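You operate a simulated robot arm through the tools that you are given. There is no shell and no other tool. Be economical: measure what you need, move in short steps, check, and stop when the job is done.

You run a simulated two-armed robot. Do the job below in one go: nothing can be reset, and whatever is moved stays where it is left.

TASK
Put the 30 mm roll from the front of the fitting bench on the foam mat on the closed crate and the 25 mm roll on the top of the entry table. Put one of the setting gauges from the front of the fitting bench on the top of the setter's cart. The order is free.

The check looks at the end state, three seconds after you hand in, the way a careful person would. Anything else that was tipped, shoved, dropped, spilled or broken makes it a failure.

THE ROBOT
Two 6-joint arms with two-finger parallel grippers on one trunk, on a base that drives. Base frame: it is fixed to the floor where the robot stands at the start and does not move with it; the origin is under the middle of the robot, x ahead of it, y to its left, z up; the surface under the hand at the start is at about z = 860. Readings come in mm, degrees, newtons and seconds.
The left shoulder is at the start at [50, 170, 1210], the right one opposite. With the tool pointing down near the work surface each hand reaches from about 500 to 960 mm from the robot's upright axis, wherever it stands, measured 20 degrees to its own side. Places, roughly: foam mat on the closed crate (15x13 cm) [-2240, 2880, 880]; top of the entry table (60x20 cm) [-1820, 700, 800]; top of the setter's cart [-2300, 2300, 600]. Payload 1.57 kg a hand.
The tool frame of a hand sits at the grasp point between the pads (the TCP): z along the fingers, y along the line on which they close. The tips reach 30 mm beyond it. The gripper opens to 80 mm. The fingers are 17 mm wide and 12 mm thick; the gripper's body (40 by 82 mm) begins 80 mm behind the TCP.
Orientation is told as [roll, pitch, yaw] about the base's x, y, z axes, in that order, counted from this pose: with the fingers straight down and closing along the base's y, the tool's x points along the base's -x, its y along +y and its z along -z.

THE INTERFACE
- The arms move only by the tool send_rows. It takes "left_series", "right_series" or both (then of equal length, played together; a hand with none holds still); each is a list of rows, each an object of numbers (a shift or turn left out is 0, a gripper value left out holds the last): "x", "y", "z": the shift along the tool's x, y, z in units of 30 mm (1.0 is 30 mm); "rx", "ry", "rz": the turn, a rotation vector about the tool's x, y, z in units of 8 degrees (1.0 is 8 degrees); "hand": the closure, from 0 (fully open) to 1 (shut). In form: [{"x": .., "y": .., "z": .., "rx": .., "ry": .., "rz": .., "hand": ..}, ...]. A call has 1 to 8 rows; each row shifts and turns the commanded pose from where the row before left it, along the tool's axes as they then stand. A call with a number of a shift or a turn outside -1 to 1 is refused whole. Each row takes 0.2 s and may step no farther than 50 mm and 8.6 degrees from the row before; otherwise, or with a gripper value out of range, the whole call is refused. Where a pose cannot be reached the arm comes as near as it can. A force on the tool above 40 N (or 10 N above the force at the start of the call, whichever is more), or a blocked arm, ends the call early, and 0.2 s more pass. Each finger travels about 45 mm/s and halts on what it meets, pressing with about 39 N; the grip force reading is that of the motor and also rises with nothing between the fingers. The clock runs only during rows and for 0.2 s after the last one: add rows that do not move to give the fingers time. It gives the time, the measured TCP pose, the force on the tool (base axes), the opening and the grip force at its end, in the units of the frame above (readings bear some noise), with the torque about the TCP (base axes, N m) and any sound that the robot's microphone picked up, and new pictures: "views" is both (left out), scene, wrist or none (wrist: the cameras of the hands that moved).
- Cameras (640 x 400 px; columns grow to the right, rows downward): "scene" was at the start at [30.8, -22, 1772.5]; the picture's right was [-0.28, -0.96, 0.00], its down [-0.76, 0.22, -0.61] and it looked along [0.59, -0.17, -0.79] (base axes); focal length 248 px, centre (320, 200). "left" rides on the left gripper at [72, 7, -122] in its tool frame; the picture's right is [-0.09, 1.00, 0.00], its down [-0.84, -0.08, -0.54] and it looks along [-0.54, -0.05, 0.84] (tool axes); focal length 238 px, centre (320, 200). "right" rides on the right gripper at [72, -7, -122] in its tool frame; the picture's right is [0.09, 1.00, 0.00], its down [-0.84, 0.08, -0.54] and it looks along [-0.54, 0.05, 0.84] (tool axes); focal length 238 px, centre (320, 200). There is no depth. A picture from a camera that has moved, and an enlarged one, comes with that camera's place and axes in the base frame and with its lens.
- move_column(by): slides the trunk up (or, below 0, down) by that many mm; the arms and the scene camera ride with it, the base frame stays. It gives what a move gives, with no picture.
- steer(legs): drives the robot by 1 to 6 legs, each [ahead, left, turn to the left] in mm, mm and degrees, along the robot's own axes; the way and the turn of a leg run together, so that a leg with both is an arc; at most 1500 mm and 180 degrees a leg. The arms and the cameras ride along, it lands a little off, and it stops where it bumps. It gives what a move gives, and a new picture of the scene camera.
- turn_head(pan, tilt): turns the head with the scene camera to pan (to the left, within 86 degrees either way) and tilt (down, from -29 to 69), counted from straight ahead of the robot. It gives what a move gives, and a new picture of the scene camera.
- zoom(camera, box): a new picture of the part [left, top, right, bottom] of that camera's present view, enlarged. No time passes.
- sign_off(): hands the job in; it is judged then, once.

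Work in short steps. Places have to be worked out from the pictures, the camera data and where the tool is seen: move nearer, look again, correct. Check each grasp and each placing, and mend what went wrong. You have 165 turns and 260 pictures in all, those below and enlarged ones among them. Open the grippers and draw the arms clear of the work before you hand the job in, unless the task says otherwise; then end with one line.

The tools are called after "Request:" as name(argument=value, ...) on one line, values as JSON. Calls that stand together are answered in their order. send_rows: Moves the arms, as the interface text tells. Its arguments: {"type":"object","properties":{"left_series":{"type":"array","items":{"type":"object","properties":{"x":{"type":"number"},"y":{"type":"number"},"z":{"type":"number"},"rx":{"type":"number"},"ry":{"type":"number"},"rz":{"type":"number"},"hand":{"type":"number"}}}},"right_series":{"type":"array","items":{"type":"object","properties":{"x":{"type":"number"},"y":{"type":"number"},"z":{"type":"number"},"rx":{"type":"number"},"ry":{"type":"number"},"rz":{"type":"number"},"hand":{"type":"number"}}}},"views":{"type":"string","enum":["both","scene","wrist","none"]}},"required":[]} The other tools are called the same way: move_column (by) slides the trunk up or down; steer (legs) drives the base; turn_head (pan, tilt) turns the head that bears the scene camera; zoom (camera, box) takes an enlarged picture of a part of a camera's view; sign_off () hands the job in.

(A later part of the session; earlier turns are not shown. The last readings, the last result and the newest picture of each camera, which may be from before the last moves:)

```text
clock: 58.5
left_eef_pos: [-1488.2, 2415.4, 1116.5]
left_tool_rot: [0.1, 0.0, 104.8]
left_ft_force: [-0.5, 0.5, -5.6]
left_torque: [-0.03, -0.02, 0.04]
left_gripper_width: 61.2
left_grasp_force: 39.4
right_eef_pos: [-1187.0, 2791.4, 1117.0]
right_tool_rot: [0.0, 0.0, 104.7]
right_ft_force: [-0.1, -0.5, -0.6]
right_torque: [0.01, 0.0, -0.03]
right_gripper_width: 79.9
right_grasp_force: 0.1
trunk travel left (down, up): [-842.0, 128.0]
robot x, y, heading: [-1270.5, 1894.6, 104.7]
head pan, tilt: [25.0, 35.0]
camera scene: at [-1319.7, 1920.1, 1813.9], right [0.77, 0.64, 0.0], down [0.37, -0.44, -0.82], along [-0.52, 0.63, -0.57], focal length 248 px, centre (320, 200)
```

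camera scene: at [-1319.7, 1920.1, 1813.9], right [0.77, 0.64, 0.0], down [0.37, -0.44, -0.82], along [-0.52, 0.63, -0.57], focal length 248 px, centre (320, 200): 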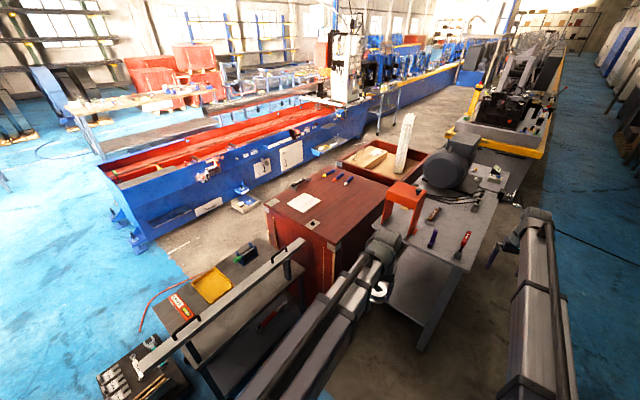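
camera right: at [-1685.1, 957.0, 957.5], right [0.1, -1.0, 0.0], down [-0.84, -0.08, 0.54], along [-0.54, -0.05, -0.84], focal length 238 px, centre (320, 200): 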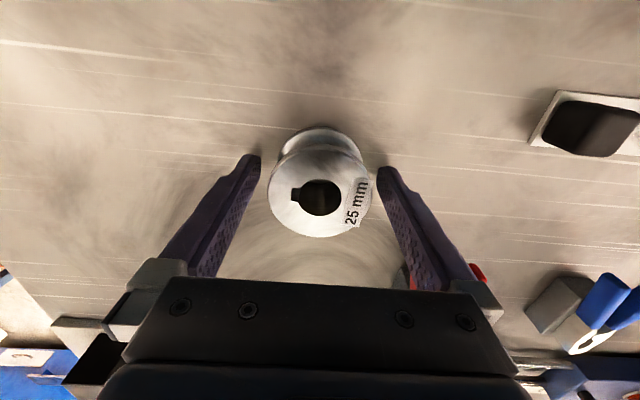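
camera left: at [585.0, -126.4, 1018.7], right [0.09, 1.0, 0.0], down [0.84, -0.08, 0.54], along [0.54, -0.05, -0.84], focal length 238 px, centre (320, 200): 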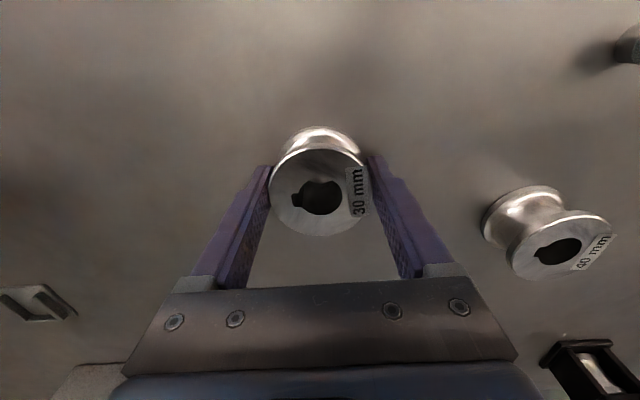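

The mat shows at about (-2233, 2865), crate corner (-1849, 2684), motor table edge y ≈ 2900–3000. I pull the right hand back and to the side, and swing the left hand out to its side.

Request:
send_rows(left_series=[{"x": -0.41, "y": 0.91}, {"x": -0.41, "y": 0.91}, {"x": -0.41, "y": 0.91}, {"x": -0.41, "y": 0.91}, {"x": -0.41, "y": 0.91}, {"x": -0.41, "y": 0.91}, {"x": -0.41, "y": 0.91}, {"x": -0.41, "y": 0.91}], right_series=[{"x": 1, "y": -0.2}, {"x": 1, "y": -0.2}, {"x": 1, "y": -0.2}, {"x": 1, "y": -0.2}, {"x": 1, "y": -0.2}, {"x": 1, "y": -0.2}, {"x": 1, "y": -0.2}, {"x": 1, "y": -0.2}], views="none")

Request:
send_rows(left_series=[{"x": -0.41, "y": 0.91}, {"x": -0.41, "y": 0.91}, {"x": -0.41, "y": 0.91}, {"x": -0.41, "y": 0.91}, {"x": -0.41, "y": 0.91}, {"x": -0.41, "y": 0.91}, {"x": -0.41, "y": 0.91}, {}], right_series=[{"x": 1, "y": -0.2}, {"x": 1, "y": -0.2}, {"x": 1, "y": -0.2}, {"x": 1, "y": -0.2}, {"x": 1, "y": -0.2}, {"x": 1, "y": -0.2}, {"x": 1, "y": -0.2}, {}], views="scene")

```text
clock: 60.4
left_eef_pos: [-1725.1, 2454.0, 1116.0]
left_tool_rot: [0.1, 0.0, 104.9]
left_ft_force: [-0.5, -0.5, -5.1]
left_torque: [-0.03, 0.0, -0.01]
left_gripper_width: 61.3
left_grasp_force: 38.7
right_eef_pos: [-1079.7, 2570.9, 1116.4]
right_tool_rot: [0.0, 0.1, 104.7]
right_ft_force: [0.0, -0.1, 0.6]
right_torque: [0.04, -0.02, -0.01]
right_gripper_width: 79.7
right_grasp_force: 0.0
trunk travel left (down, up): [-842.0, 128.0]
robot x, y, heading: [-1268.6, 1890.3, 104.9]
head pan, tilt: [25.0, 35.0]
```

```text
clock: 62.1
left_eef_pos: [-1932.9, 2489.8, 1117.5]
left_tool_rot: [0.0, 0.0, 104.8]
left_ft_force: [-0.9, 1.1, -5.0]
left_torque: [-0.04, 0.02, 0.02]
left_gripper_width: 61.1
left_grasp_force: 39.4
right_eef_pos: [-984.0, 2381.7, 1115.9]
right_tool_rot: [-0.1, 0.0, 104.8]
right_ft_force: [0.7, -0.1, 0.6]
right_torque: [-0.02, 0.04, 0.02]
right_gripper_width: 79.9
right_grasp_force: 0.0
trunk travel left (down, up): [-842.0, 128.0]
robot x, y, heading: [-1271.7, 1892.3, 104.8]
head pan, tilt: [25.0, 35.0]
camera scene: at [-1319.7, 1920.5, 1813.9], right [0.77, 0.64, 0.0], down [0.37, -0.44, -0.82], along [-0.52, 0.63, -0.57], focal length 248 px, centre (320, 200)
```

scene: 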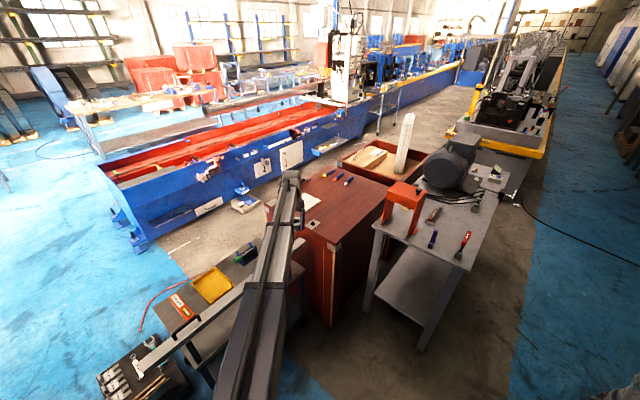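

Drive the remaining way so the left hand comes over the mat.

Request:
steer(legs=[[441, 195, 0]])

Request:
send_rows(left_series=[{}], views="wrist")

```text
clock: 65.0
left_eef_pos: [-2240.8, 2858.3, 1115.9]
left_tool_rot: [0.0, 0.1, 105.1]
left_ft_force: [-0.4, 0.1, -5.6]
left_torque: [-0.06, -0.04, -0.02]
left_gripper_width: 61.2
left_grasp_force: 39.4
right_eef_pos: [-1292.2, 2752.6, 1117.5]
right_tool_rot: [0.0, 0.1, 105.1]
right_ft_force: [-0.1, -1.1, -0.5]
right_torque: [0.02, -0.01, 0.01]
right_gripper_width: 80.1
right_grasp_force: 0.0
trunk travel left (down, up): [-842.0, 128.0]
robot x, y, heading: [-1577.0, 2264.1, 105.1]
head pan, tilt: [25.0, 35.0]
camera scene: at [-1625.3, 2290.6, 1813.9], right [0.77, 0.64, 0.0], down [0.37, -0.44, -0.82], along [-0.53, 0.63, -0.57], focal length 248 px, centre (320, 200)
```

scene: 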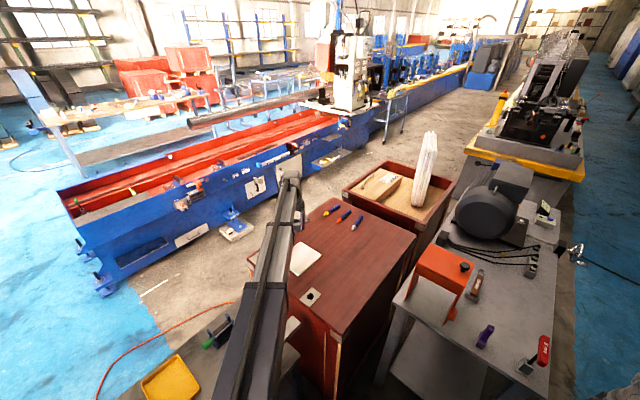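

```text
clock: 65.4
left_eef_pos: [-2239.2, 2856.3, 1115.9]
left_tool_rot: [-0.1, 0.1, 105.1]
left_ft_force: [0.6, 0.1, -5.7]
left_torque: [-0.04, -0.02, 0.0]
left_gripper_width: 61.3
left_grasp_force: 38.8
right_eef_pos: [-1291.7, 2753.1, 1115.4]
right_tool_rot: [0.0, 0.1, 105.1]
right_ft_force: [0.0, -0.1, 0.2]
right_torque: [-0.01, 0.01, -0.01]
right_gripper_width: 80.0
right_grasp_force: 0.1
trunk travel left (down, up): [-842.0, 128.0]
robot x, y, heading: [-1572.9, 2260.9, 105.3]
head pan, tilt: [25.0, 35.0]
camera left: at [-2228.1, 2785.0, 1238.2], right [-0.99, -0.17, 0.0], down [-0.14, 0.83, 0.54], along [-0.09, 0.53, -0.84], focal length 238 px, centre (320, 200)
```

left: 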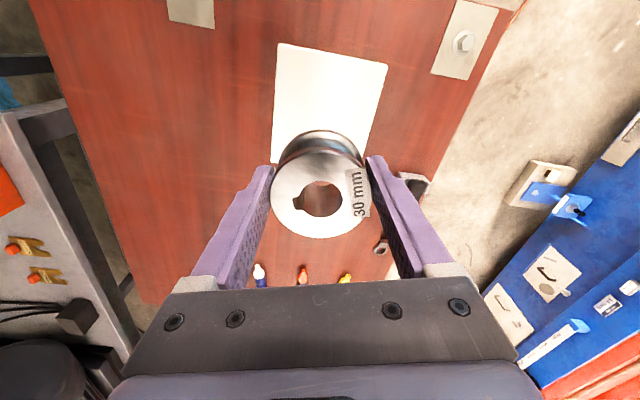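

The mat spans roughly x -2176 to -2319 and y 2788 to 2945, centre about (-2246, 2867). I correct by 13 mm forward and lower to a little above it.

Request:
send_rows(left_series=[{"x": -0.43, "y": 0.06}, {}], views="none")

Request:
move_column(by=-180)

Request:
send_rows(left_series=[{}], views="wrist")

```text
clock: 66.0
left_eef_pos: [-2246.0, 2869.3, 1117.0]
left_tool_rot: [0.0, 0.0, 105.1]
left_ft_force: [0.0, -0.1, -5.9]
left_torque: [-0.03, -0.01, 0.01]
left_gripper_width: 61.3
left_grasp_force: 39.7
right_eef_pos: [-1291.6, 2752.6, 1117.2]
right_tool_rot: [0.0, 0.0, 105.1]
right_ft_force: [0.4, 0.0, 0.2]
right_torque: [-0.01, -0.01, 0.01]
right_gripper_width: 79.9
right_grasp_force: 0.0
trunk travel left (down, up): [-842.0, 128.0]
robot x, y, heading: [-1573.3, 2258.5, 105.1]
head pan, tilt: [25.0, 35.0]
```

```text
clock: 68.0
left_eef_pos: [-2246.4, 2869.6, 936.2]
left_tool_rot: [0.0, 0.0, 105.2]
left_ft_force: [0.4, -0.6, -4.7]
left_torque: [-0.02, 0.01, -0.01]
left_gripper_width: 61.0
left_grasp_force: 38.9
right_eef_pos: [-1292.2, 2751.7, 936.2]
right_tool_rot: [0.1, 0.0, 105.1]
right_ft_force: [-0.2, 0.7, 0.1]
right_torque: [0.01, 0.01, 0.01]
right_gripper_width: 79.9
right_grasp_force: 0.0
trunk travel left (down, up): [-662.0, 308.0]
robot x, y, heading: [-1575.1, 2264.8, 104.7]
head pan, tilt: [25.0, 35.0]
```

```text
clock: 68.4
left_eef_pos: [-2245.6, 2870.4, 936.8]
left_tool_rot: [0.0, 0.0, 105.1]
left_ft_force: [0.1, -0.4, -5.3]
left_torque: [-0.04, -0.04, -0.01]
left_gripper_width: 61.0
left_grasp_force: 39.0
right_eef_pos: [-1291.9, 2752.7, 937.4]
right_tool_rot: [0.1, 0.1, 105.2]
right_ft_force: [-0.5, -1.1, 0.2]
right_torque: [0.03, -0.03, -0.02]
right_gripper_width: 80.0
right_grasp_force: 0.1
trunk travel left (down, up): [-662.0, 308.0]
robot x, y, heading: [-1577.6, 2261.6, 105.1]
head pan, tilt: [25.0, 35.0]
camera left: at [-2233.6, 2797.2, 1058.3], right [-0.99, -0.17, 0.0], down [-0.14, 0.83, 0.54], along [-0.09, 0.53, -0.84], focal length 238 px, centre (320, 200)
```

left: 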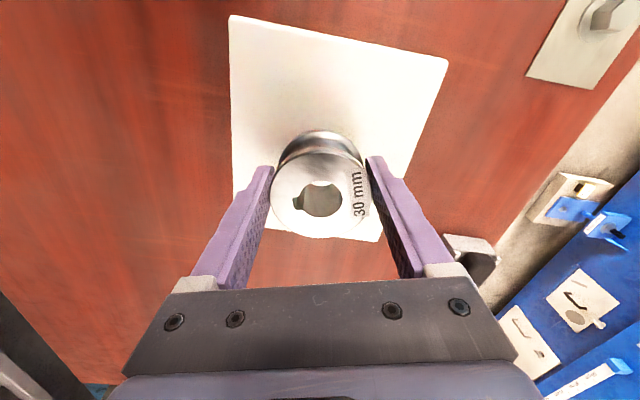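

Roll is centred over the mat. I lower in small steps until contact.

Request:
move_column(by=-8)

Request:
move_column(by=-4)

Request:
move_column(by=-3)

```text
clock: 69.0
left_eef_pos: [-2244.7, 2869.3, 927.6]
left_tool_rot: [0.0, 0.0, 105.0]
left_ft_force: [0.2, 0.9, -4.1]
left_torque: [0.01, -0.02, -0.02]
left_gripper_width: 61.3
left_grasp_force: 39.0
right_eef_pos: [-1292.3, 2751.4, 928.0]
right_tool_rot: [0.0, -0.1, 105.0]
right_ft_force: [0.4, -0.2, -0.1]
right_torque: [0.04, -0.01, 0.0]
right_gripper_width: 79.9
right_grasp_force: 0.1
trunk travel left (down, up): [-654.0, 316.0]
robot x, y, heading: [-1574.7, 2261.1, 105.1]
head pan, tilt: [25.0, 35.0]
```

```text
clock: 69.5
left_eef_pos: [-2245.6, 2869.0, 924.1]
left_tool_rot: [0.1, 0.0, 105.0]
left_ft_force: [0.3, -1.3, -5.0]
left_torque: [-0.02, -0.03, 0.0]
left_gripper_width: 60.9
left_grasp_force: 39.0
right_eef_pos: [-1292.5, 2753.3, 924.7]
right_tool_rot: [0.0, 0.0, 105.2]
right_ft_force: [0.7, -0.1, 0.0]
right_torque: [0.01, 0.01, 0.01]
right_gripper_width: 79.7
right_grasp_force: 0.1
trunk travel left (down, up): [-650.0, 320.0]
robot x, y, heading: [-1574.4, 2262.9, 105.3]
head pan, tilt: [25.0, 35.0]
```

```text
clock: 70.0
left_eef_pos: [-2245.3, 2867.8, 920.6]
left_tool_rot: [0.0, -0.1, 105.1]
left_ft_force: [0.4, -0.4, -4.4]
left_torque: [-0.06, -0.02, 0.02]
left_gripper_width: 61.2
left_grasp_force: 38.8
right_eef_pos: [-1290.7, 2752.8, 921.4]
right_tool_rot: [0.0, 0.0, 105.1]
right_ft_force: [0.4, -0.1, -0.9]
right_torque: [-0.02, -0.02, 0.0]
right_gripper_width: 79.9
right_grasp_force: 0.0
trunk travel left (down, up): [-647.0, 323.0]
robot x, y, heading: [-1573.8, 2259.4, 105.0]
head pan, tilt: [25.0, 35.0]
```

Not yet touching; continue.

Request:
move_column(by=-2)

Request:
move_column(by=-2)

```text
clock: 70.5
left_eef_pos: [-2245.0, 2868.6, 919.6]
left_tool_rot: [-0.1, 0.0, 105.1]
left_ft_force: [0.4, 0.7, -4.9]
left_torque: [0.02, -0.02, -0.04]
left_gripper_width: 61.2
left_grasp_force: 39.1
right_eef_pos: [-1292.3, 2752.3, 920.3]
right_tool_rot: [-0.1, 0.1, 105.2]
right_ft_force: [0.2, 0.1, 0.6]
right_torque: [0.01, 0.01, 0.01]
right_gripper_width: 80.1
right_grasp_force: 0.0
trunk travel left (down, up): [-645.0, 325.0]
robot x, y, heading: [-1577.6, 2260.9, 105.1]
head pan, tilt: [25.0, 35.0]
```

```text
clock: 71.1
left_eef_pos: [-2244.9, 2869.2, 917.4]
left_tool_rot: [0.0, -0.1, 105.1]
left_ft_force: [0.5, 0.6, -5.4]
left_torque: [-0.03, -0.02, -0.01]
left_gripper_width: 61.0
left_grasp_force: 39.5
right_eef_pos: [-1291.5, 2752.4, 917.5]
right_tool_rot: [0.0, 0.0, 105.1]
right_ft_force: [-0.8, -0.4, 0.2]
right_torque: [0.02, 0.01, -0.01]
right_gripper_width: 79.9
right_grasp_force: 0.0
trunk travel left (down, up): [-643.0, 327.0]
robot x, y, heading: [-1577.2, 2261.4, 105.3]
head pan, tilt: [25.0, 35.0]
```

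Request:
move_column(by=-1.5)

Request:
move_column(by=-1.5)

```text
clock: 71.6
left_eef_pos: [-2246.3, 2868.7, 916.6]
left_tool_rot: [0.0, 0.0, 105.0]
left_ft_force: [-0.1, 0.5, -4.9]
left_torque: [-0.01, -0.01, 0.0]
left_gripper_width: 60.9
left_grasp_force: 39.4
right_eef_pos: [-1291.0, 2752.1, 916.2]
right_tool_rot: [0.0, 0.1, 105.0]
right_ft_force: [0.8, -0.6, -0.4]
right_torque: [-0.02, -0.01, 0.0]
right_gripper_width: 80.0
right_grasp_force: 0.0
trunk travel left (down, up): [-641.0, 329.0]
robot x, y, heading: [-1577.1, 2267.4, 105.1]
head pan, tilt: [25.0, 35.0]
```

```text
clock: 72.1
left_eef_pos: [-2246.5, 2868.7, 915.1]
left_tool_rot: [-0.1, 0.0, 105.0]
left_ft_force: [0.4, -0.6, -4.3]
left_torque: [-0.01, -0.01, 0.02]
left_gripper_width: 61.1
left_grasp_force: 39.4
right_eef_pos: [-1292.6, 2751.6, 915.8]
right_tool_rot: [0.0, 0.2, 105.1]
right_ft_force: [0.1, 0.0, 0.3]
right_torque: [0.0, -0.01, -0.02]
right_gripper_width: 80.1
right_grasp_force: 0.0
trunk travel left (down, up): [-640.0, 330.0]
robot x, y, heading: [-1574.3, 2265.2, 104.7]
head pan, tilt: [25.0, 35.0]
```

The mat is a bit lower than assumed; I go on in 2 mm steps.

Request:
move_column(by=-2)

Request:
move_column(by=-2)

```text
clock: 72.6
left_eef_pos: [-2245.6, 2868.9, 911.1]
left_tool_rot: [0.0, -0.1, 105.1]
left_ft_force: [-0.2, 0.0, -5.6]
left_torque: [-0.02, -0.04, 0.04]
left_gripper_width: 61.1
left_grasp_force: 38.9
right_eef_pos: [-1290.5, 2752.0, 914.1]
right_tool_rot: [0.0, 0.1, 105.2]
right_ft_force: [-0.2, -0.3, 0.9]
right_torque: [-0.04, 0.02, -0.01]
right_gripper_width: 80.0
right_grasp_force: 0.1
trunk travel left (down, up): [-638.0, 332.0]
robot x, y, heading: [-1575.6, 2261.5, 105.2]
head pan, tilt: [25.0, 35.0]
```

```text
clock: 73.1
left_eef_pos: [-2245.7, 2868.7, 910.7]
left_tool_rot: [0.0, 0.0, 105.1]
left_ft_force: [-0.3, 0.3, -6.0]
left_torque: [-0.01, -0.02, -0.02]
left_gripper_width: 61.1
left_grasp_force: 38.1
right_eef_pos: [-1293.2, 2753.4, 910.4]
right_tool_rot: [0.0, -0.1, 105.2]
right_ft_force: [0.1, -0.7, 0.0]
right_torque: [0.0, 0.03, 0.03]
right_gripper_width: 80.0
right_grasp_force: 0.0
trunk travel left (down, up): [-636.0, 334.0]
robot x, y, heading: [-1577.8, 2262.1, 105.0]
head pan, tilt: [25.0, 35.0]
```

Still no contact; I take a look before going further.

Request:
send_rows(left_series=[{}], views="wrist")

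```text
clock: 73.5
left_eef_pos: [-2244.7, 2867.9, 909.5]
left_tool_rot: [0.0, 0.0, 105.1]
left_ft_force: [0.5, 0.0, -4.5]
left_torque: [-0.08, 0.03, 0.02]
left_gripper_width: 61.2
left_grasp_force: 39.7
right_eef_pos: [-1291.6, 2751.9, 910.7]
right_tool_rot: [0.0, 0.0, 105.1]
right_ft_force: [0.1, 0.4, 0.3]
right_torque: [0.01, 0.04, 0.01]
right_gripper_width: 80.1
right_grasp_force: 0.2
trunk travel left (down, up): [-636.0, 334.0]
robot x, y, heading: [-1578.3, 2261.7, 105.0]
head pan, tilt: [25.0, 35.0]
camera left: at [-2233.5, 2797.2, 1032.3], right [-0.99, -0.17, 0.0], down [-0.14, 0.83, 0.54], along [-0.09, 0.53, -0.84], focal length 238 px, centre (320, 200)
```

left: 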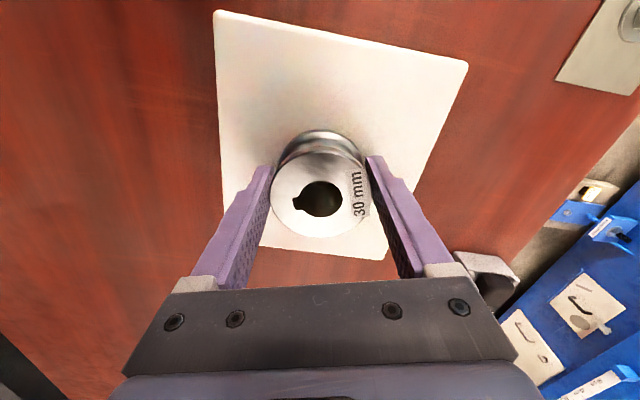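

Triangulating gives the mat top at about z = 869, so contact is expected near TCP 906. I continue.

Request:
move_column(by=-2)

Request:
move_column(by=-1.5)

Request:
move_column(by=-1.5)

```text
clock: 74.0
left_eef_pos: [-2245.9, 2868.8, 910.3]
left_tool_rot: [0.1, 0.0, 105.1]
left_ft_force: [-5.6, 5.3, 15.9]
left_torque: [-0.15, -0.24, -0.01]
left_gripper_width: 60.7
left_grasp_force: 38.7
right_eef_pos: [-1291.7, 2752.9, 908.5]
right_tool_rot: [0.0, 0.0, 105.1]
right_ft_force: [-0.2, 0.0, 1.0]
right_torque: [0.04, -0.03, -0.01]
right_gripper_width: 80.1
right_grasp_force: 0.0
trunk travel left (down, up): [-634.0, 336.0]
robot x, y, heading: [-1578.0, 2260.5, 105.2]
head pan, tilt: [25.0, 35.0]
```

```text
clock: 74.5
left_eef_pos: [-2243.9, 2868.2, 909.5]
left_tool_rot: [0.0, -0.3, 105.1]
left_ft_force: [-9.4, 7.4, 30.7]
left_torque: [0.25, 0.03, 0.0]
left_gripper_width: 61.1
left_grasp_force: 39.2
right_eef_pos: [-1290.3, 2750.3, 908.2]
right_tool_rot: [-0.1, -0.1, 105.1]
right_ft_force: [0.9, -1.2, 0.1]
right_torque: [-0.01, 0.02, -0.01]
right_gripper_width: 79.9
right_grasp_force: 0.1
trunk travel left (down, up): [-632.0, 338.0]
robot x, y, heading: [-1578.0, 2264.5, 105.3]
head pan, tilt: [25.0, 35.0]
```

```text
clock: 75.0
left_eef_pos: [-2244.8, 2867.9, 909.4]
left_tool_rot: [0.0, -0.3, 105.1]
left_ft_force: [0.2, -0.2, 28.4]
left_torque: [0.16, -0.32, -0.09]
left_gripper_width: 61.4
left_grasp_force: 39.1
right_eef_pos: [-1289.8, 2749.9, 906.8]
right_tool_rot: [0.0, -0.1, 105.1]
right_ft_force: [0.0, 0.0, -0.2]
right_torque: [-0.01, -0.01, 0.01]
right_gripper_width: 79.8
right_grasp_force: 0.1
trunk travel left (down, up): [-632.0, 338.0]
robot x, y, heading: [-1574.8, 2261.1, 105.2]
head pan, tilt: [25.0, 35.0]
stopped: the force on the tool passed its limit at 47 N (the readings are from after the stop); the commanded pose is now the measured one
```

Contact. I relieve slightly and release.

Request:
move_column(by=1.5)

Request:
send_rows(left_series=[{"hand": 0.6}, {"hand": 0.3}, {"hand": 0}, {}, {}], views="wrist")

```text
clock: 75.5
left_eef_pos: [-2246.0, 2868.7, 908.6]
left_tool_rot: [0.0, -0.1, 105.2]
left_ft_force: [3.3, -4.0, 9.5]
left_torque: [0.3, 0.03, -0.08]
left_gripper_width: 61.3
left_grasp_force: 39.0
right_eef_pos: [-1290.9, 2752.3, 908.4]
right_tool_rot: [0.1, 0.0, 105.1]
right_ft_force: [0.6, 0.4, 0.1]
right_torque: [0.0, 0.01, 0.01]
right_gripper_width: 79.7
right_grasp_force: 0.1
trunk travel left (down, up): [-633.0, 337.0]
robot x, y, heading: [-1576.8, 2264.0, 104.9]
head pan, tilt: [25.0, 35.0]
```

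```text
clock: 76.7
left_eef_pos: [-2245.6, 2869.0, 908.2]
left_tool_rot: [0.0, -0.1, 105.1]
left_ft_force: [0.8, -0.6, -0.2]
left_torque: [0.04, 0.0, 0.0]
left_gripper_width: 80.1
left_grasp_force: 0.0
right_eef_pos: [-1290.8, 2752.9, 908.6]
right_tool_rot: [0.2, 0.1, 105.0]
right_ft_force: [0.1, 0.0, 0.7]
right_torque: [0.0, 0.02, 0.01]
right_gripper_width: 80.1
right_grasp_force: 0.0
trunk travel left (down, up): [-633.0, 337.0]
robot x, y, heading: [-1575.4, 2260.4, 105.2]
head pan, tilt: [25.0, 35.0]
camera left: at [-2234.1, 2797.5, 1029.7], right [-0.99, -0.17, 0.0], down [-0.14, 0.83, 0.54], along [-0.09, 0.54, -0.84], focal length 238 px, centre (320, 200)
```

left: 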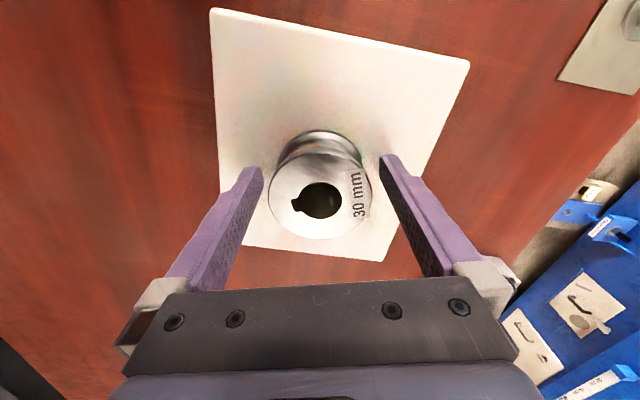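

The 30 mm roll stands on the mat. I raise and look at the roll and the cart.

Request:
move_column(by=240)

Request:
turn_head(pan=45, tilt=45)

```text
clock: 79.2
left_eef_pos: [-2244.8, 2869.7, 1147.6]
left_tool_rot: [0.0, -0.1, 105.1]
left_ft_force: [0.5, 0.0, -0.3]
left_torque: [-0.02, 0.03, 0.04]
left_gripper_width: 80.0
left_grasp_force: 0.0
right_eef_pos: [-1292.6, 2752.3, 1149.2]
right_tool_rot: [0.0, -0.1, 105.1]
right_ft_force: [0.1, 0.0, 0.3]
right_torque: [0.0, -0.01, 0.03]
right_gripper_width: 79.9
right_grasp_force: 0.0
trunk travel left (down, up): [-873.0, 97.0]
robot x, y, heading: [-1580.4, 2263.0, 104.9]
head pan, tilt: [25.0, 35.0]
```

```text
clock: 80.0
left_eef_pos: [-2245.7, 2868.9, 1147.6]
left_tool_rot: [0.0, 0.0, 105.2]
left_ft_force: [-0.1, 0.9, -0.1]
left_torque: [-0.02, -0.01, 0.01]
left_gripper_width: 79.8
left_grasp_force: 0.1
right_eef_pos: [-1291.8, 2752.0, 1148.2]
right_tool_rot: [0.1, 0.0, 105.0]
right_ft_force: [-0.3, -0.5, 0.9]
right_torque: [0.0, 0.01, 0.02]
right_gripper_width: 80.1
right_grasp_force: 0.0
trunk travel left (down, up): [-873.0, 97.0]
robot x, y, heading: [-1577.4, 2262.2, 105.0]
head pan, tilt: [45.0, 45.0]
camera scene: at [-1637.9, 2262.6, 1830.4], right [0.5, 0.87, 0.0], down [0.61, -0.35, -0.71], along [-0.61, 0.35, -0.71], focal length 248 px, centre (320, 200)
```

scene: 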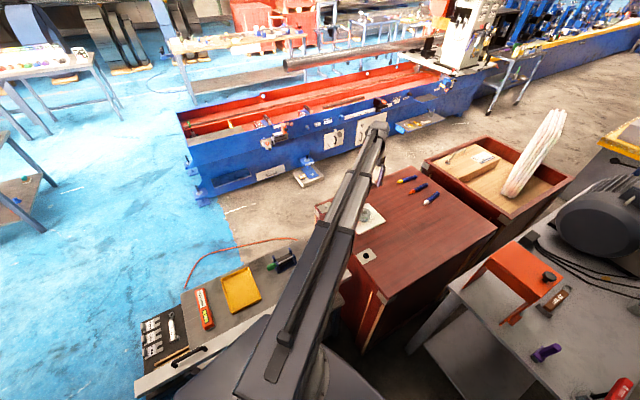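

I back away along the way I came and view the cart unobstructed.

Request:
steer(legs=[[-380, -250, 0]])

Request:
turn_head(pan=45, tilt=38)

Request:
zoom(camera="scene", box=[180, 130, 420, 290])

```text
clock: 82.7
left_eef_pos: [-1902.3, 2572.1, 1148.5]
left_tool_rot: [0.1, -0.1, 104.9]
left_ft_force: [0.6, -0.8, -0.1]
left_torque: [0.02, -0.04, -0.04]
left_gripper_width: 80.1
left_grasp_force: 0.0
right_eef_pos: [-948.4, 2452.4, 1148.6]
right_tool_rot: [0.0, 0.1, 104.9]
right_ft_force: [-1.3, -0.1, -0.1]
right_torque: [0.01, 0.01, -0.02]
right_gripper_width: 79.7
right_grasp_force: 0.0
trunk travel left (down, up): [-873.0, 97.0]
robot x, y, heading: [-1235.6, 1966.3, 104.8]
head pan, tilt: [45.0, 45.0]
camera scene: at [-1295.8, 1963.2, 1830.4], right [0.5, 0.87, 0.0], down [0.61, -0.35, -0.71], along [-0.61, 0.35, -0.71], focal length 248 px, centre (320, 200)
```

scene: 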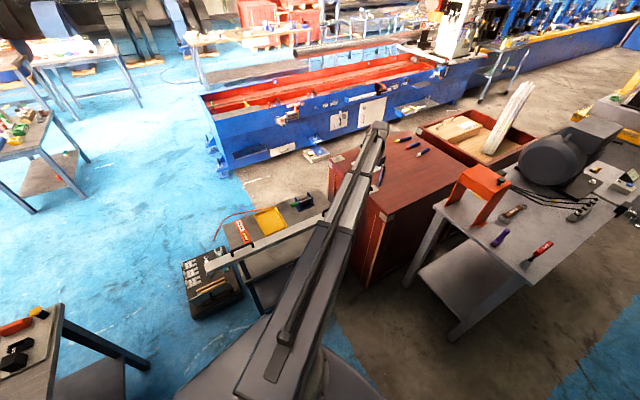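

```text
clock: 83.4
left_eef_pos: [-1903.5, 2573.3, 1147.6]
left_tool_rot: [0.0, 0.0, 105.0]
left_ft_force: [0.5, 0.3, -0.2]
left_torque: [-0.01, -0.01, -0.02]
left_gripper_width: 79.9
left_grasp_force: 0.0
right_eef_pos: [-949.3, 2452.4, 1148.5]
right_tool_rot: [0.0, 0.1, 104.9]
right_ft_force: [0.4, 0.1, 0.3]
right_torque: [0.02, 0.01, 0.01]
right_gripper_width: 79.8
right_grasp_force: 0.2
trunk travel left (down, up): [-873.0, 97.0]
robot x, y, heading: [-1231.4, 1962.6, 104.9]
head pan, tilt: [45.0, 38.0]
camera scene: at [-1301.3, 1966.7, 1840.5], right [0.5, 0.87, 0.0], down [0.53, -0.31, -0.79], along [-0.68, 0.39, -0.62], focal length 248 px, centre (320, 200)
```

scene: 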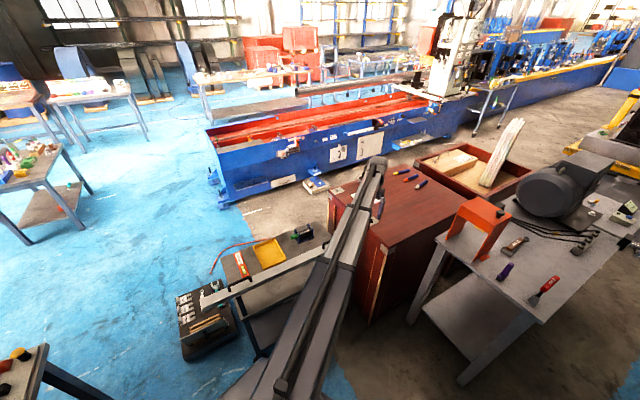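

```text
2.50 times, centred on (300, 210) of scene
camera zoom: at [-1301.3, 1966.7, 1840.5], right [0.5, 0.87, 0.0], down [0.53, -0.31, -0.79], along [-0.68, 0.39, -0.62], focal length 619 px, centre (370, 175)
```

zoom: 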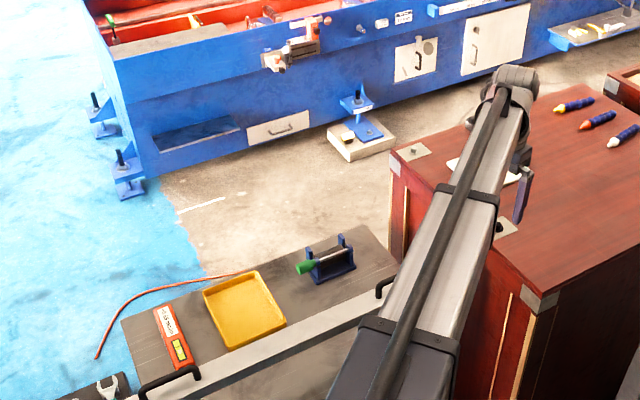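

The cart has a raised bar (about z = 750) along its front, so I need to know how much clearance the arm beam has above the TCP. I turn the right wrist camera to look sideways at the left arm.

Request:
send_rows(right_series=[{"rz": -1}, {"rz": -1}, {"rz": -1}, {"rz": -1}, {"rz": -1}, {"rz": -1}, {"rz": -1}, {"rz": -1}], views="none")

Request:
send_rows(right_series=[{"ry": -1}, {"ry": -1}, {"ry": -1}, {"ry": -1}, {"ry": -1}, {"ry": -1}, {"ry": -1}, {}], views="wrist")

```text
clock: 85.2
left_eef_pos: [-1903.7, 2572.2, 1147.9]
left_tool_rot: [0.0, -0.1, 104.9]
left_ft_force: [0.2, -0.3, 0.2]
left_torque: [-0.01, 0.0, 0.02]
left_gripper_width: 79.9
left_grasp_force: 0.1
right_eef_pos: [-948.1, 2453.5, 1147.2]
right_tool_rot: [0.1, 0.0, 169.1]
right_ft_force: [-0.5, -0.5, -0.4]
right_torque: [0.0, -0.03, -0.04]
right_gripper_width: 80.1
right_grasp_force: 0.2
trunk travel left (down, up): [-873.0, 97.0]
robot x, y, heading: [-1236.8, 1959.9, 105.1]
head pan, tilt: [45.0, 38.0]
```

```text
clock: 87.0
left_eef_pos: [-1903.5, 2572.0, 1147.8]
left_tool_rot: [0.0, -0.1, 104.9]
left_ft_force: [-0.1, -0.8, 0.3]
left_torque: [-0.01, 0.01, -0.01]
left_gripper_width: 80.0
left_grasp_force: 0.1
right_eef_pos: [-948.7, 2452.3, 1245.2]
right_tool_rot: [0.0, -55.9, 168.9]
right_ft_force: [0.2, -0.5, 0.0]
right_torque: [0.0, -0.02, 0.02]
right_gripper_width: 79.9
right_grasp_force: 0.0
right hand out of reach, approached as far as the arm can: row 2, 3, 4, 5, 6, 7
trunk travel left (down, up): [-873.0, 97.0]
robot x, y, heading: [-1235.2, 1961.6, 104.8]
head pan, tilt: [45.0, 38.0]
camera right: at [-808.3, 2431.8, 1252.5], right [-0.14, -0.99, -0.08], down [-0.03, -0.07, 1.0], along [-0.99, 0.14, -0.02], focal length 238 px, centre (320, 200)
```

right: 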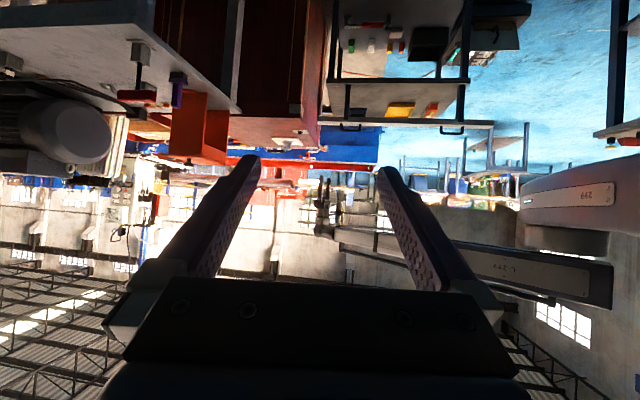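

Tilting raised the TCP by 98 mm, so the wrist pivot is about 222 mm above the TCP. I enlarge the view of the left arm and the cart bar.

Request:
zoom(camera="right", box=[270, 60, 640, 310])

Request:
zoom(camera="right", box=[300, 20, 500, 160])

```text
1.60 times, centred on (455, 185) of right
camera zoom: at [-808.3, 2431.8, 1252.5], right [-0.14, -0.99, -0.08], down [-0.03, -0.07, 1.0], along [-0.99, 0.14, -0.02], focal length 381 px, centre (104, 224)
```

zoom: 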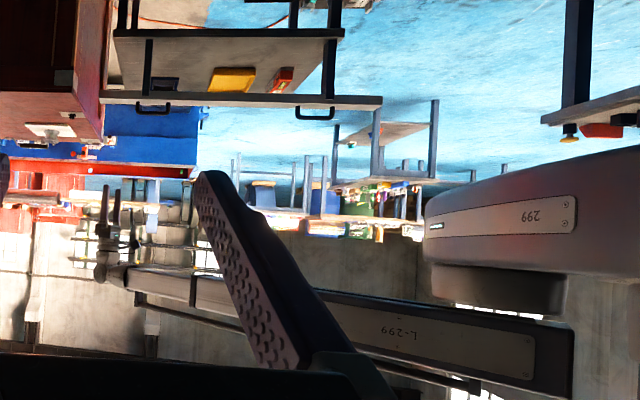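

```text
2.86 times, centred on (400, 90) of right
camera zoom: at [-808.3, 2431.8, 1252.5], right [-0.14, -0.99, -0.08], down [-0.03, -0.07, 1.0], along [-0.99, 0.14, -0.02], focal length 681 px, centre (91, 514)
```

zoom: 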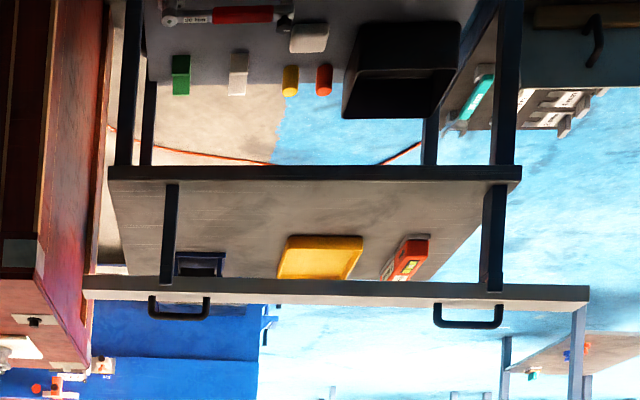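

The arm beam's underside is about 190 mm above the TCP, so it clears the bar, and I note free space on the cart between the yellow tray and the blue bracket. I restore the right hand and bring the left one in to the pose for the gauge.

Request:
send_rows(right_series=[{"ry": 1}, {"ry": 1}, {"ry": 1}, {"ry": 1}, {"ry": 1}, {"ry": 1}, {"ry": 1}, {"rz": 1}], left_series=[{"x": 0.34, "y": -0.98}, {"x": 0.34, "y": -0.98}, {"x": 0.34, "y": -0.98}, {"x": 0.34, "y": -0.98}, {"x": 0.34, "y": -0.98}, {"x": 0.34, "y": -0.98}, {"x": 0.34, "y": -0.98}, {"x": 0.34, "y": -0.98}], views="none")

Request:
send_rows(right_series=[{"rz": 1}, {"rz": 1}, {"rz": 1}, {"rz": 1}, {"rz": 1}, {"rz": 1}, {"rz": 1}, {}], left_series=[{"x": 0.34, "y": -0.98}, {"x": 0.34, "y": -0.98}, {"x": 0.34, "y": -0.98}, {"x": 0.34, "y": -0.98}, {"x": 0.34, "y": -0.98}, {"x": 0.34, "y": -0.98}, {"x": 0.34, "y": -0.98}, {}], views="none")

Request:
steer(legs=[[-600, 0, 0], [0, 0, -105], [780, -600, 0]])

```text
clock: 88.8
left_eef_pos: [-1652.5, 2555.0, 1148.8]
left_tool_rot: [0.1, -0.1, 105.1]
left_ft_force: [0.2, 1.1, -0.5]
left_torque: [-0.01, 0.02, 0.02]
left_gripper_width: 80.1
left_grasp_force: 0.0
right_eef_pos: [-947.8, 2452.8, 1147.7]
right_tool_rot: [-0.1, 0.1, 160.9]
right_ft_force: [1.0, 0.0, 0.2]
right_torque: [0.04, 0.0, 0.0]
right_gripper_width: 80.0
right_grasp_force: 0.1
right hand out of reach, approached as far as the arm can: row 1, 2, 3, 4, 5, 6
trunk travel left (down, up): [-873.0, 97.0]
robot x, y, heading: [-1233.1, 1962.2, 105.0]
head pan, tilt: [45.0, 38.0]
```

```text
clock: 90.6
left_eef_pos: [-1435.6, 2537.1, 1147.8]
left_tool_rot: [0.1, -0.1, 105.1]
left_ft_force: [-0.4, 0.0, 0.3]
left_torque: [0.02, 0.0, 0.01]
left_gripper_width: 79.9
left_grasp_force: 0.0
right_eef_pos: [-948.7, 2451.9, 1148.6]
right_tool_rot: [0.0, 0.0, 104.7]
right_ft_force: [-0.6, 0.3, 0.1]
right_torque: [-0.01, -0.02, -0.01]
right_gripper_width: 79.7
right_grasp_force: 0.0
trunk travel left (down, up): [-873.0, 97.0]
robot x, y, heading: [-1232.7, 1961.5, 104.9]
head pan, tilt: [45.0, 38.0]
```

```text
clock: 103.2
left_eef_pos: [285.7, 781.7, 1148.5]
left_tool_rot: [0.2, -0.2, -1.0]
left_ft_force: [0.2, -0.4, 0.3]
left_torque: [0.01, 0.02, 0.01]
left_gripper_width: 79.9
left_grasp_force: 0.0
right_eef_pos: [70.0, 337.2, 1147.1]
right_tool_rot: [0.1, 0.1, -1.0]
right_ft_force: [-1.0, -0.5, 0.4]
right_torque: [0.04, -0.01, 0.01]
right_gripper_width: 79.8
right_grasp_force: 0.0
trunk travel left (down, up): [-873.0, 97.0]
robot x, y, heading: [-322.7, 748.8, -1.1]
head pan, tilt: [45.0, 38.0]
camera scene: at [-301.6, 806.2, 1840.6], right [0.69, -0.72, 0.0], down [-0.44, -0.43, -0.79], along [0.57, 0.55, -0.62], focal length 248 px, centre (320, 200)
```

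scene: 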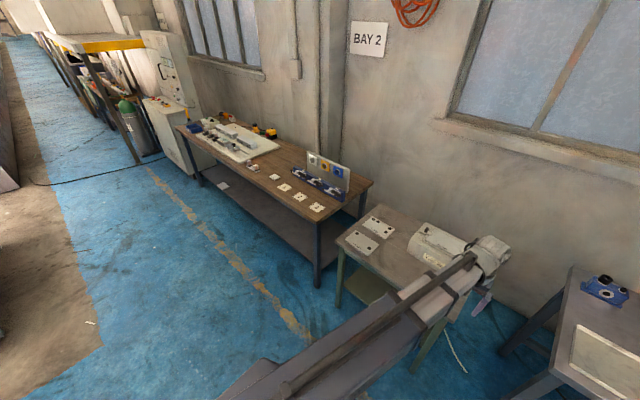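

I drive sideways back to the bench and partly ahead, then look with the left wrist camera.

Request:
steer(legs=[[14, -747, 1.1], [290, 0, 0]])

Request:
send_rows(left_series=[{}], views="wrist")

```text
clock: 108.9
left_eef_pos: [582.8, 46.2, 1147.6]
left_tool_rot: [0.0, 0.0, -0.2]
left_ft_force: [0.1, -0.1, -0.2]
left_torque: [-0.01, 0.02, -0.01]
left_gripper_width: 79.9
left_grasp_force: 0.0
right_eef_pos: [373.7, -402.6, 1147.7]
right_tool_rot: [0.0, 0.1, -0.3]
right_ft_force: [1.2, 1.2, 0.0]
right_torque: [0.03, 0.02, 0.0]
right_gripper_width: 80.2
right_grasp_force: 0.0
trunk travel left (down, up): [-873.0, 97.0]
robot x, y, heading: [-23.2, 0.3, -0.5]
head pan, tilt: [45.0, 38.0]
camera scene: at [-3.4, 61.7, 1840.6], right [0.7, -0.71, 0.0], down [-0.44, -0.43, -0.79], along [0.56, 0.55, -0.62], focal length 248 px, centre (320, 200)
```

scene: 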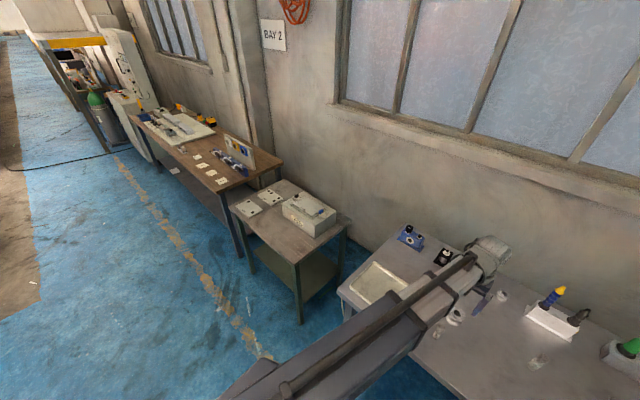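

```text
clock: 109.3
left_eef_pos: [581.4, 45.4, 1149.4]
left_tool_rot: [0.1, -0.1, -0.2]
left_ft_force: [0.2, 0.5, -0.1]
left_torque: [-0.01, -0.01, 0.02]
left_gripper_width: 80.0
left_grasp_force: 0.2
right_eef_pos: [372.0, -403.3, 1148.8]
right_tool_rot: [0.0, 0.0, -0.3]
right_ft_force: [-1.0, -0.1, -0.3]
right_torque: [0.01, 0.01, -0.01]
right_gripper_width: 80.1
right_grasp_force: 0.0
trunk travel left (down, up): [-873.0, 97.0]
robot x, y, heading: [-24.7, -0.5, -0.2]
head pan, tilt: [45.0, 38.0]
camera left: at [509.4, 51.9, 1269.7], right [0.1, 1.0, 0.0], down [0.84, -0.08, 0.54], along [0.54, -0.05, -0.84], focal length 238 px, centre (320, 200)
```

left: 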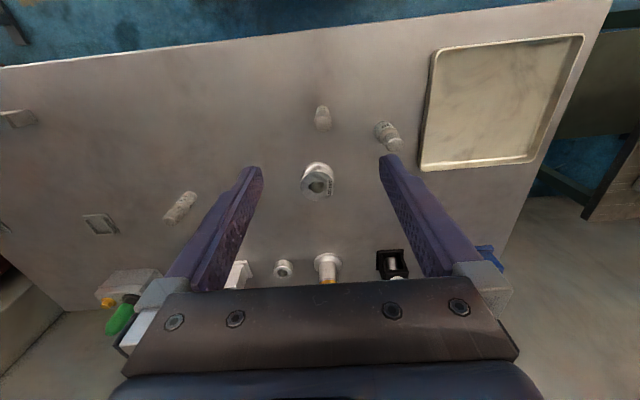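

I enlarge the gauges to locate them and see their height.

Request:
zoom(camera="left", box=[240, 80, 440, 205])

```text
3.20 times, centred on (340, 142) of left
camera zoom: at [509.4, 51.9, 1269.7], right [0.1, 1.0, 0.0], down [0.84, -0.08, 0.54], along [0.54, -0.05, -0.84], focal length 763 px, centre (256, 384)
```

zoom: 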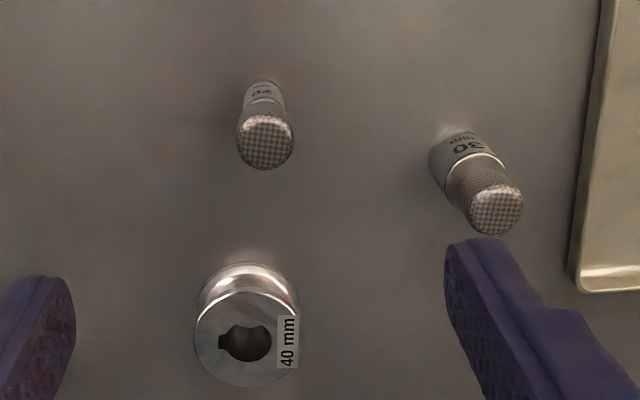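

Gauge marked 20 mm: top at about (597.5, 48.5, 946), upright, about 86 mm tall. I shift over it and lower part of the way to check.

Request:
send_rows(left_series=[{"x": -0.54, "y": 0.1}, {}], views="none")

Request:
move_column(by=-150)

Request:
send_rows(left_series=[{}], views="wrist")

```text
clock: 109.9
left_eef_pos: [597.2, 49.3, 1148.1]
left_tool_rot: [0.2, -0.1, -0.2]
left_ft_force: [0.3, 0.2, 1.1]
left_torque: [0.01, 0.01, 0.02]
left_gripper_width: 80.0
left_grasp_force: 0.1
right_eef_pos: [371.8, -403.2, 1147.8]
right_tool_rot: [0.0, 0.0, -0.3]
right_ft_force: [0.5, -0.5, -0.4]
right_torque: [-0.01, -0.01, -0.01]
right_gripper_width: 79.7
right_grasp_force: 0.0
trunk travel left (down, up): [-873.0, 97.0]
robot x, y, heading: [-25.3, 3.3, -0.2]
head pan, tilt: [45.0, 38.0]
```

```text
clock: 111.7
left_eef_pos: [598.5, 49.9, 996.7]
left_tool_rot: [0.1, -0.1, -0.2]
left_ft_force: [-0.5, 1.5, 0.3]
left_torque: [-0.01, -0.01, 0.02]
left_gripper_width: 80.1
left_grasp_force: 0.0
right_eef_pos: [372.0, -402.6, 997.8]
right_tool_rot: [-0.1, -0.1, -0.3]
right_ft_force: [0.3, -0.5, -0.1]
right_torque: [0.0, 0.02, 0.05]
right_gripper_width: 79.9
right_grasp_force: 0.1
trunk travel left (down, up): [-723.0, 247.0]
robot x, y, heading: [-23.0, 1.9, -0.5]
head pan, tilt: [45.0, 38.0]
```

```text
clock: 112.0
left_eef_pos: [598.2, 49.5, 997.6]
left_tool_rot: [0.1, -0.1, -0.1]
left_ft_force: [-0.5, -0.6, -0.5]
left_torque: [0.0, -0.02, -0.02]
left_gripper_width: 79.7
left_grasp_force: 0.1
right_eef_pos: [372.3, -403.3, 997.1]
right_tool_rot: [0.1, 0.1, -0.3]
right_ft_force: [-0.1, 0.8, -0.1]
right_torque: [0.01, -0.03, 0.0]
right_gripper_width: 80.1
right_grasp_force: 0.1
trunk travel left (down, up): [-723.0, 247.0]
robot x, y, heading: [-27.8, 2.2, -0.3]
head pan, tilt: [45.0, 38.0]
camera left: at [525.6, 55.9, 1119.7], right [0.1, 1.0, 0.0], down [0.84, -0.08, 0.54], along [0.54, -0.05, -0.84], focal length 238 px, centre (320, 200)
```

left: 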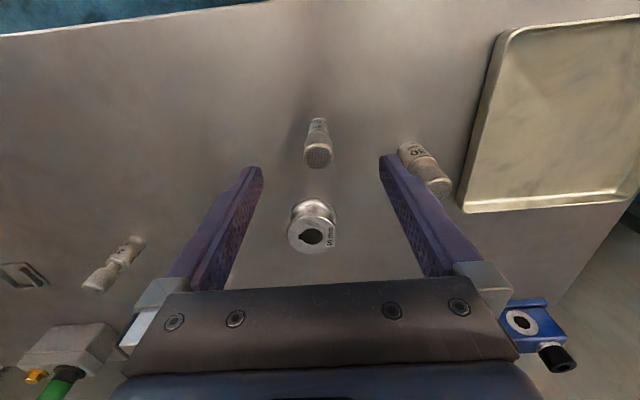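

Still centred, neighbours clear. I lower to TCP 935 and close.

Request:
move_column(by=-62)

Request:
send_rows(left_series=[{"hand": 0.4}, {}, {"hand": 0.6}, {}, {"hand": 1}, {}, {}, {}], views="wrist")

```text
clock: 113.1
left_eef_pos: [597.8, 50.4, 936.1]
left_tool_rot: [0.0, -0.1, -0.2]
left_ft_force: [0.3, -0.4, 1.4]
left_torque: [-0.01, -0.01, 0.0]
left_gripper_width: 79.9
left_grasp_force: 0.0
right_eef_pos: [372.1, -403.5, 937.4]
right_tool_rot: [0.0, 0.1, -0.3]
right_ft_force: [-0.4, -0.3, -0.5]
right_torque: [0.0, -0.03, -0.02]
right_gripper_width: 80.1
right_grasp_force: 0.0
trunk travel left (down, up): [-661.0, 309.0]
robot x, y, heading: [-23.2, -0.9, -0.5]
head pan, tilt: [45.0, 38.0]
```

```text
clock: 114.9
left_eef_pos: [598.9, 50.8, 936.4]
left_tool_rot: [0.1, -0.1, -0.2]
left_ft_force: [-0.6, -0.5, 0.7]
left_torque: [-0.04, 0.03, -0.01]
left_gripper_width: 23.3
left_grasp_force: 35.6
right_eef_pos: [373.3, -402.7, 936.7]
right_tool_rot: [0.0, -0.1, -0.3]
right_ft_force: [1.1, 0.3, -0.8]
right_torque: [0.0, 0.01, -0.01]
right_gripper_width: 79.9
right_grasp_force: 0.0
trunk travel left (down, up): [-661.0, 309.0]
robot x, y, heading: [-25.1, 2.0, 0.0]
head pan, tilt: [45.0, 38.0]
camera left: at [525.6, 55.9, 1057.7], right [0.1, 1.0, 0.0], down [0.84, -0.08, 0.54], along [0.54, -0.05, -0.84], focal length 238 px, centre (320, 200)
```

left: 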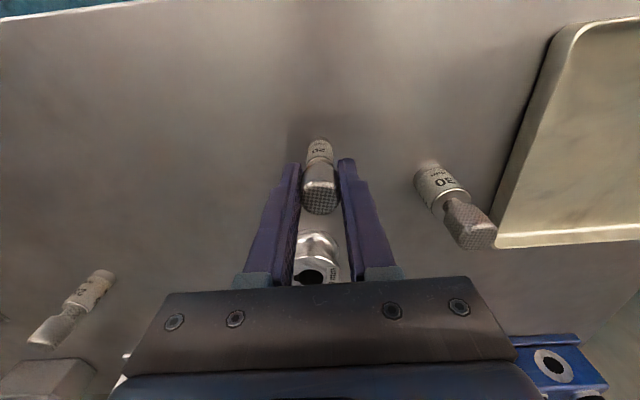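

Gripped at 23 mm. I lift it and check.

Request:
move_column(by=200)

Request:
send_rows(left_series=[{}], views="wrist")

```text
clock: 117.0
left_eef_pos: [598.3, 49.2, 1135.5]
left_tool_rot: [0.1, -0.1, -0.2]
left_ft_force: [0.1, -0.8, -1.6]
left_torque: [0.02, 0.01, -0.06]
left_gripper_width: 22.8
left_grasp_force: 35.0
right_eef_pos: [371.8, -403.4, 1135.7]
right_tool_rot: [0.0, 0.0, -0.4]
right_ft_force: [0.3, 0.8, -0.3]
right_torque: [0.04, 0.02, -0.01]
right_gripper_width: 80.2
right_grasp_force: 0.0
trunk travel left (down, up): [-861.0, 109.0]
robot x, y, heading: [-26.6, 3.6, -0.3]
head pan, tilt: [45.0, 38.0]
```

```text
clock: 117.4
left_eef_pos: [599.6, 48.7, 1135.9]
left_tool_rot: [0.1, 0.0, -0.2]
left_ft_force: [0.4, -0.6, -0.6]
left_torque: [0.01, 0.0, 0.0]
left_gripper_width: 22.7
left_grasp_force: 34.9
right_eef_pos: [373.2, -402.7, 1135.4]
right_tool_rot: [0.1, 0.0, -0.3]
right_ft_force: [0.1, -0.3, -0.7]
right_torque: [-0.01, -0.03, 0.01]
right_gripper_width: 80.0
right_grasp_force: 0.2
trunk travel left (down, up): [-861.0, 109.0]
robot x, y, heading: [-23.5, 3.2, -0.1]
head pan, tilt: [45.0, 38.0]
camera left: at [525.7, 55.9, 1257.6], right [0.1, 1.0, 0.0], down [0.84, -0.08, 0.54], along [0.54, -0.05, -0.84], focal length 238 px, centre (320, 200)
```

left: 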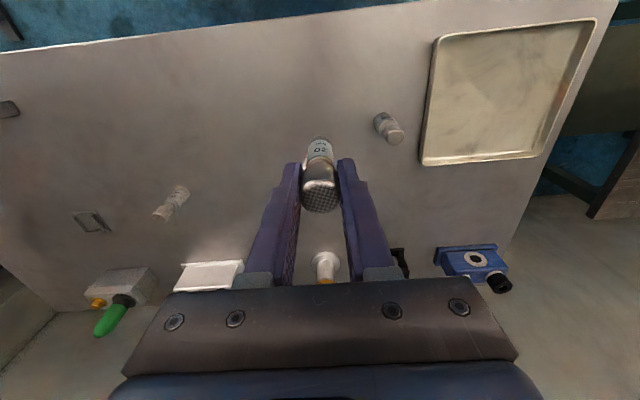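

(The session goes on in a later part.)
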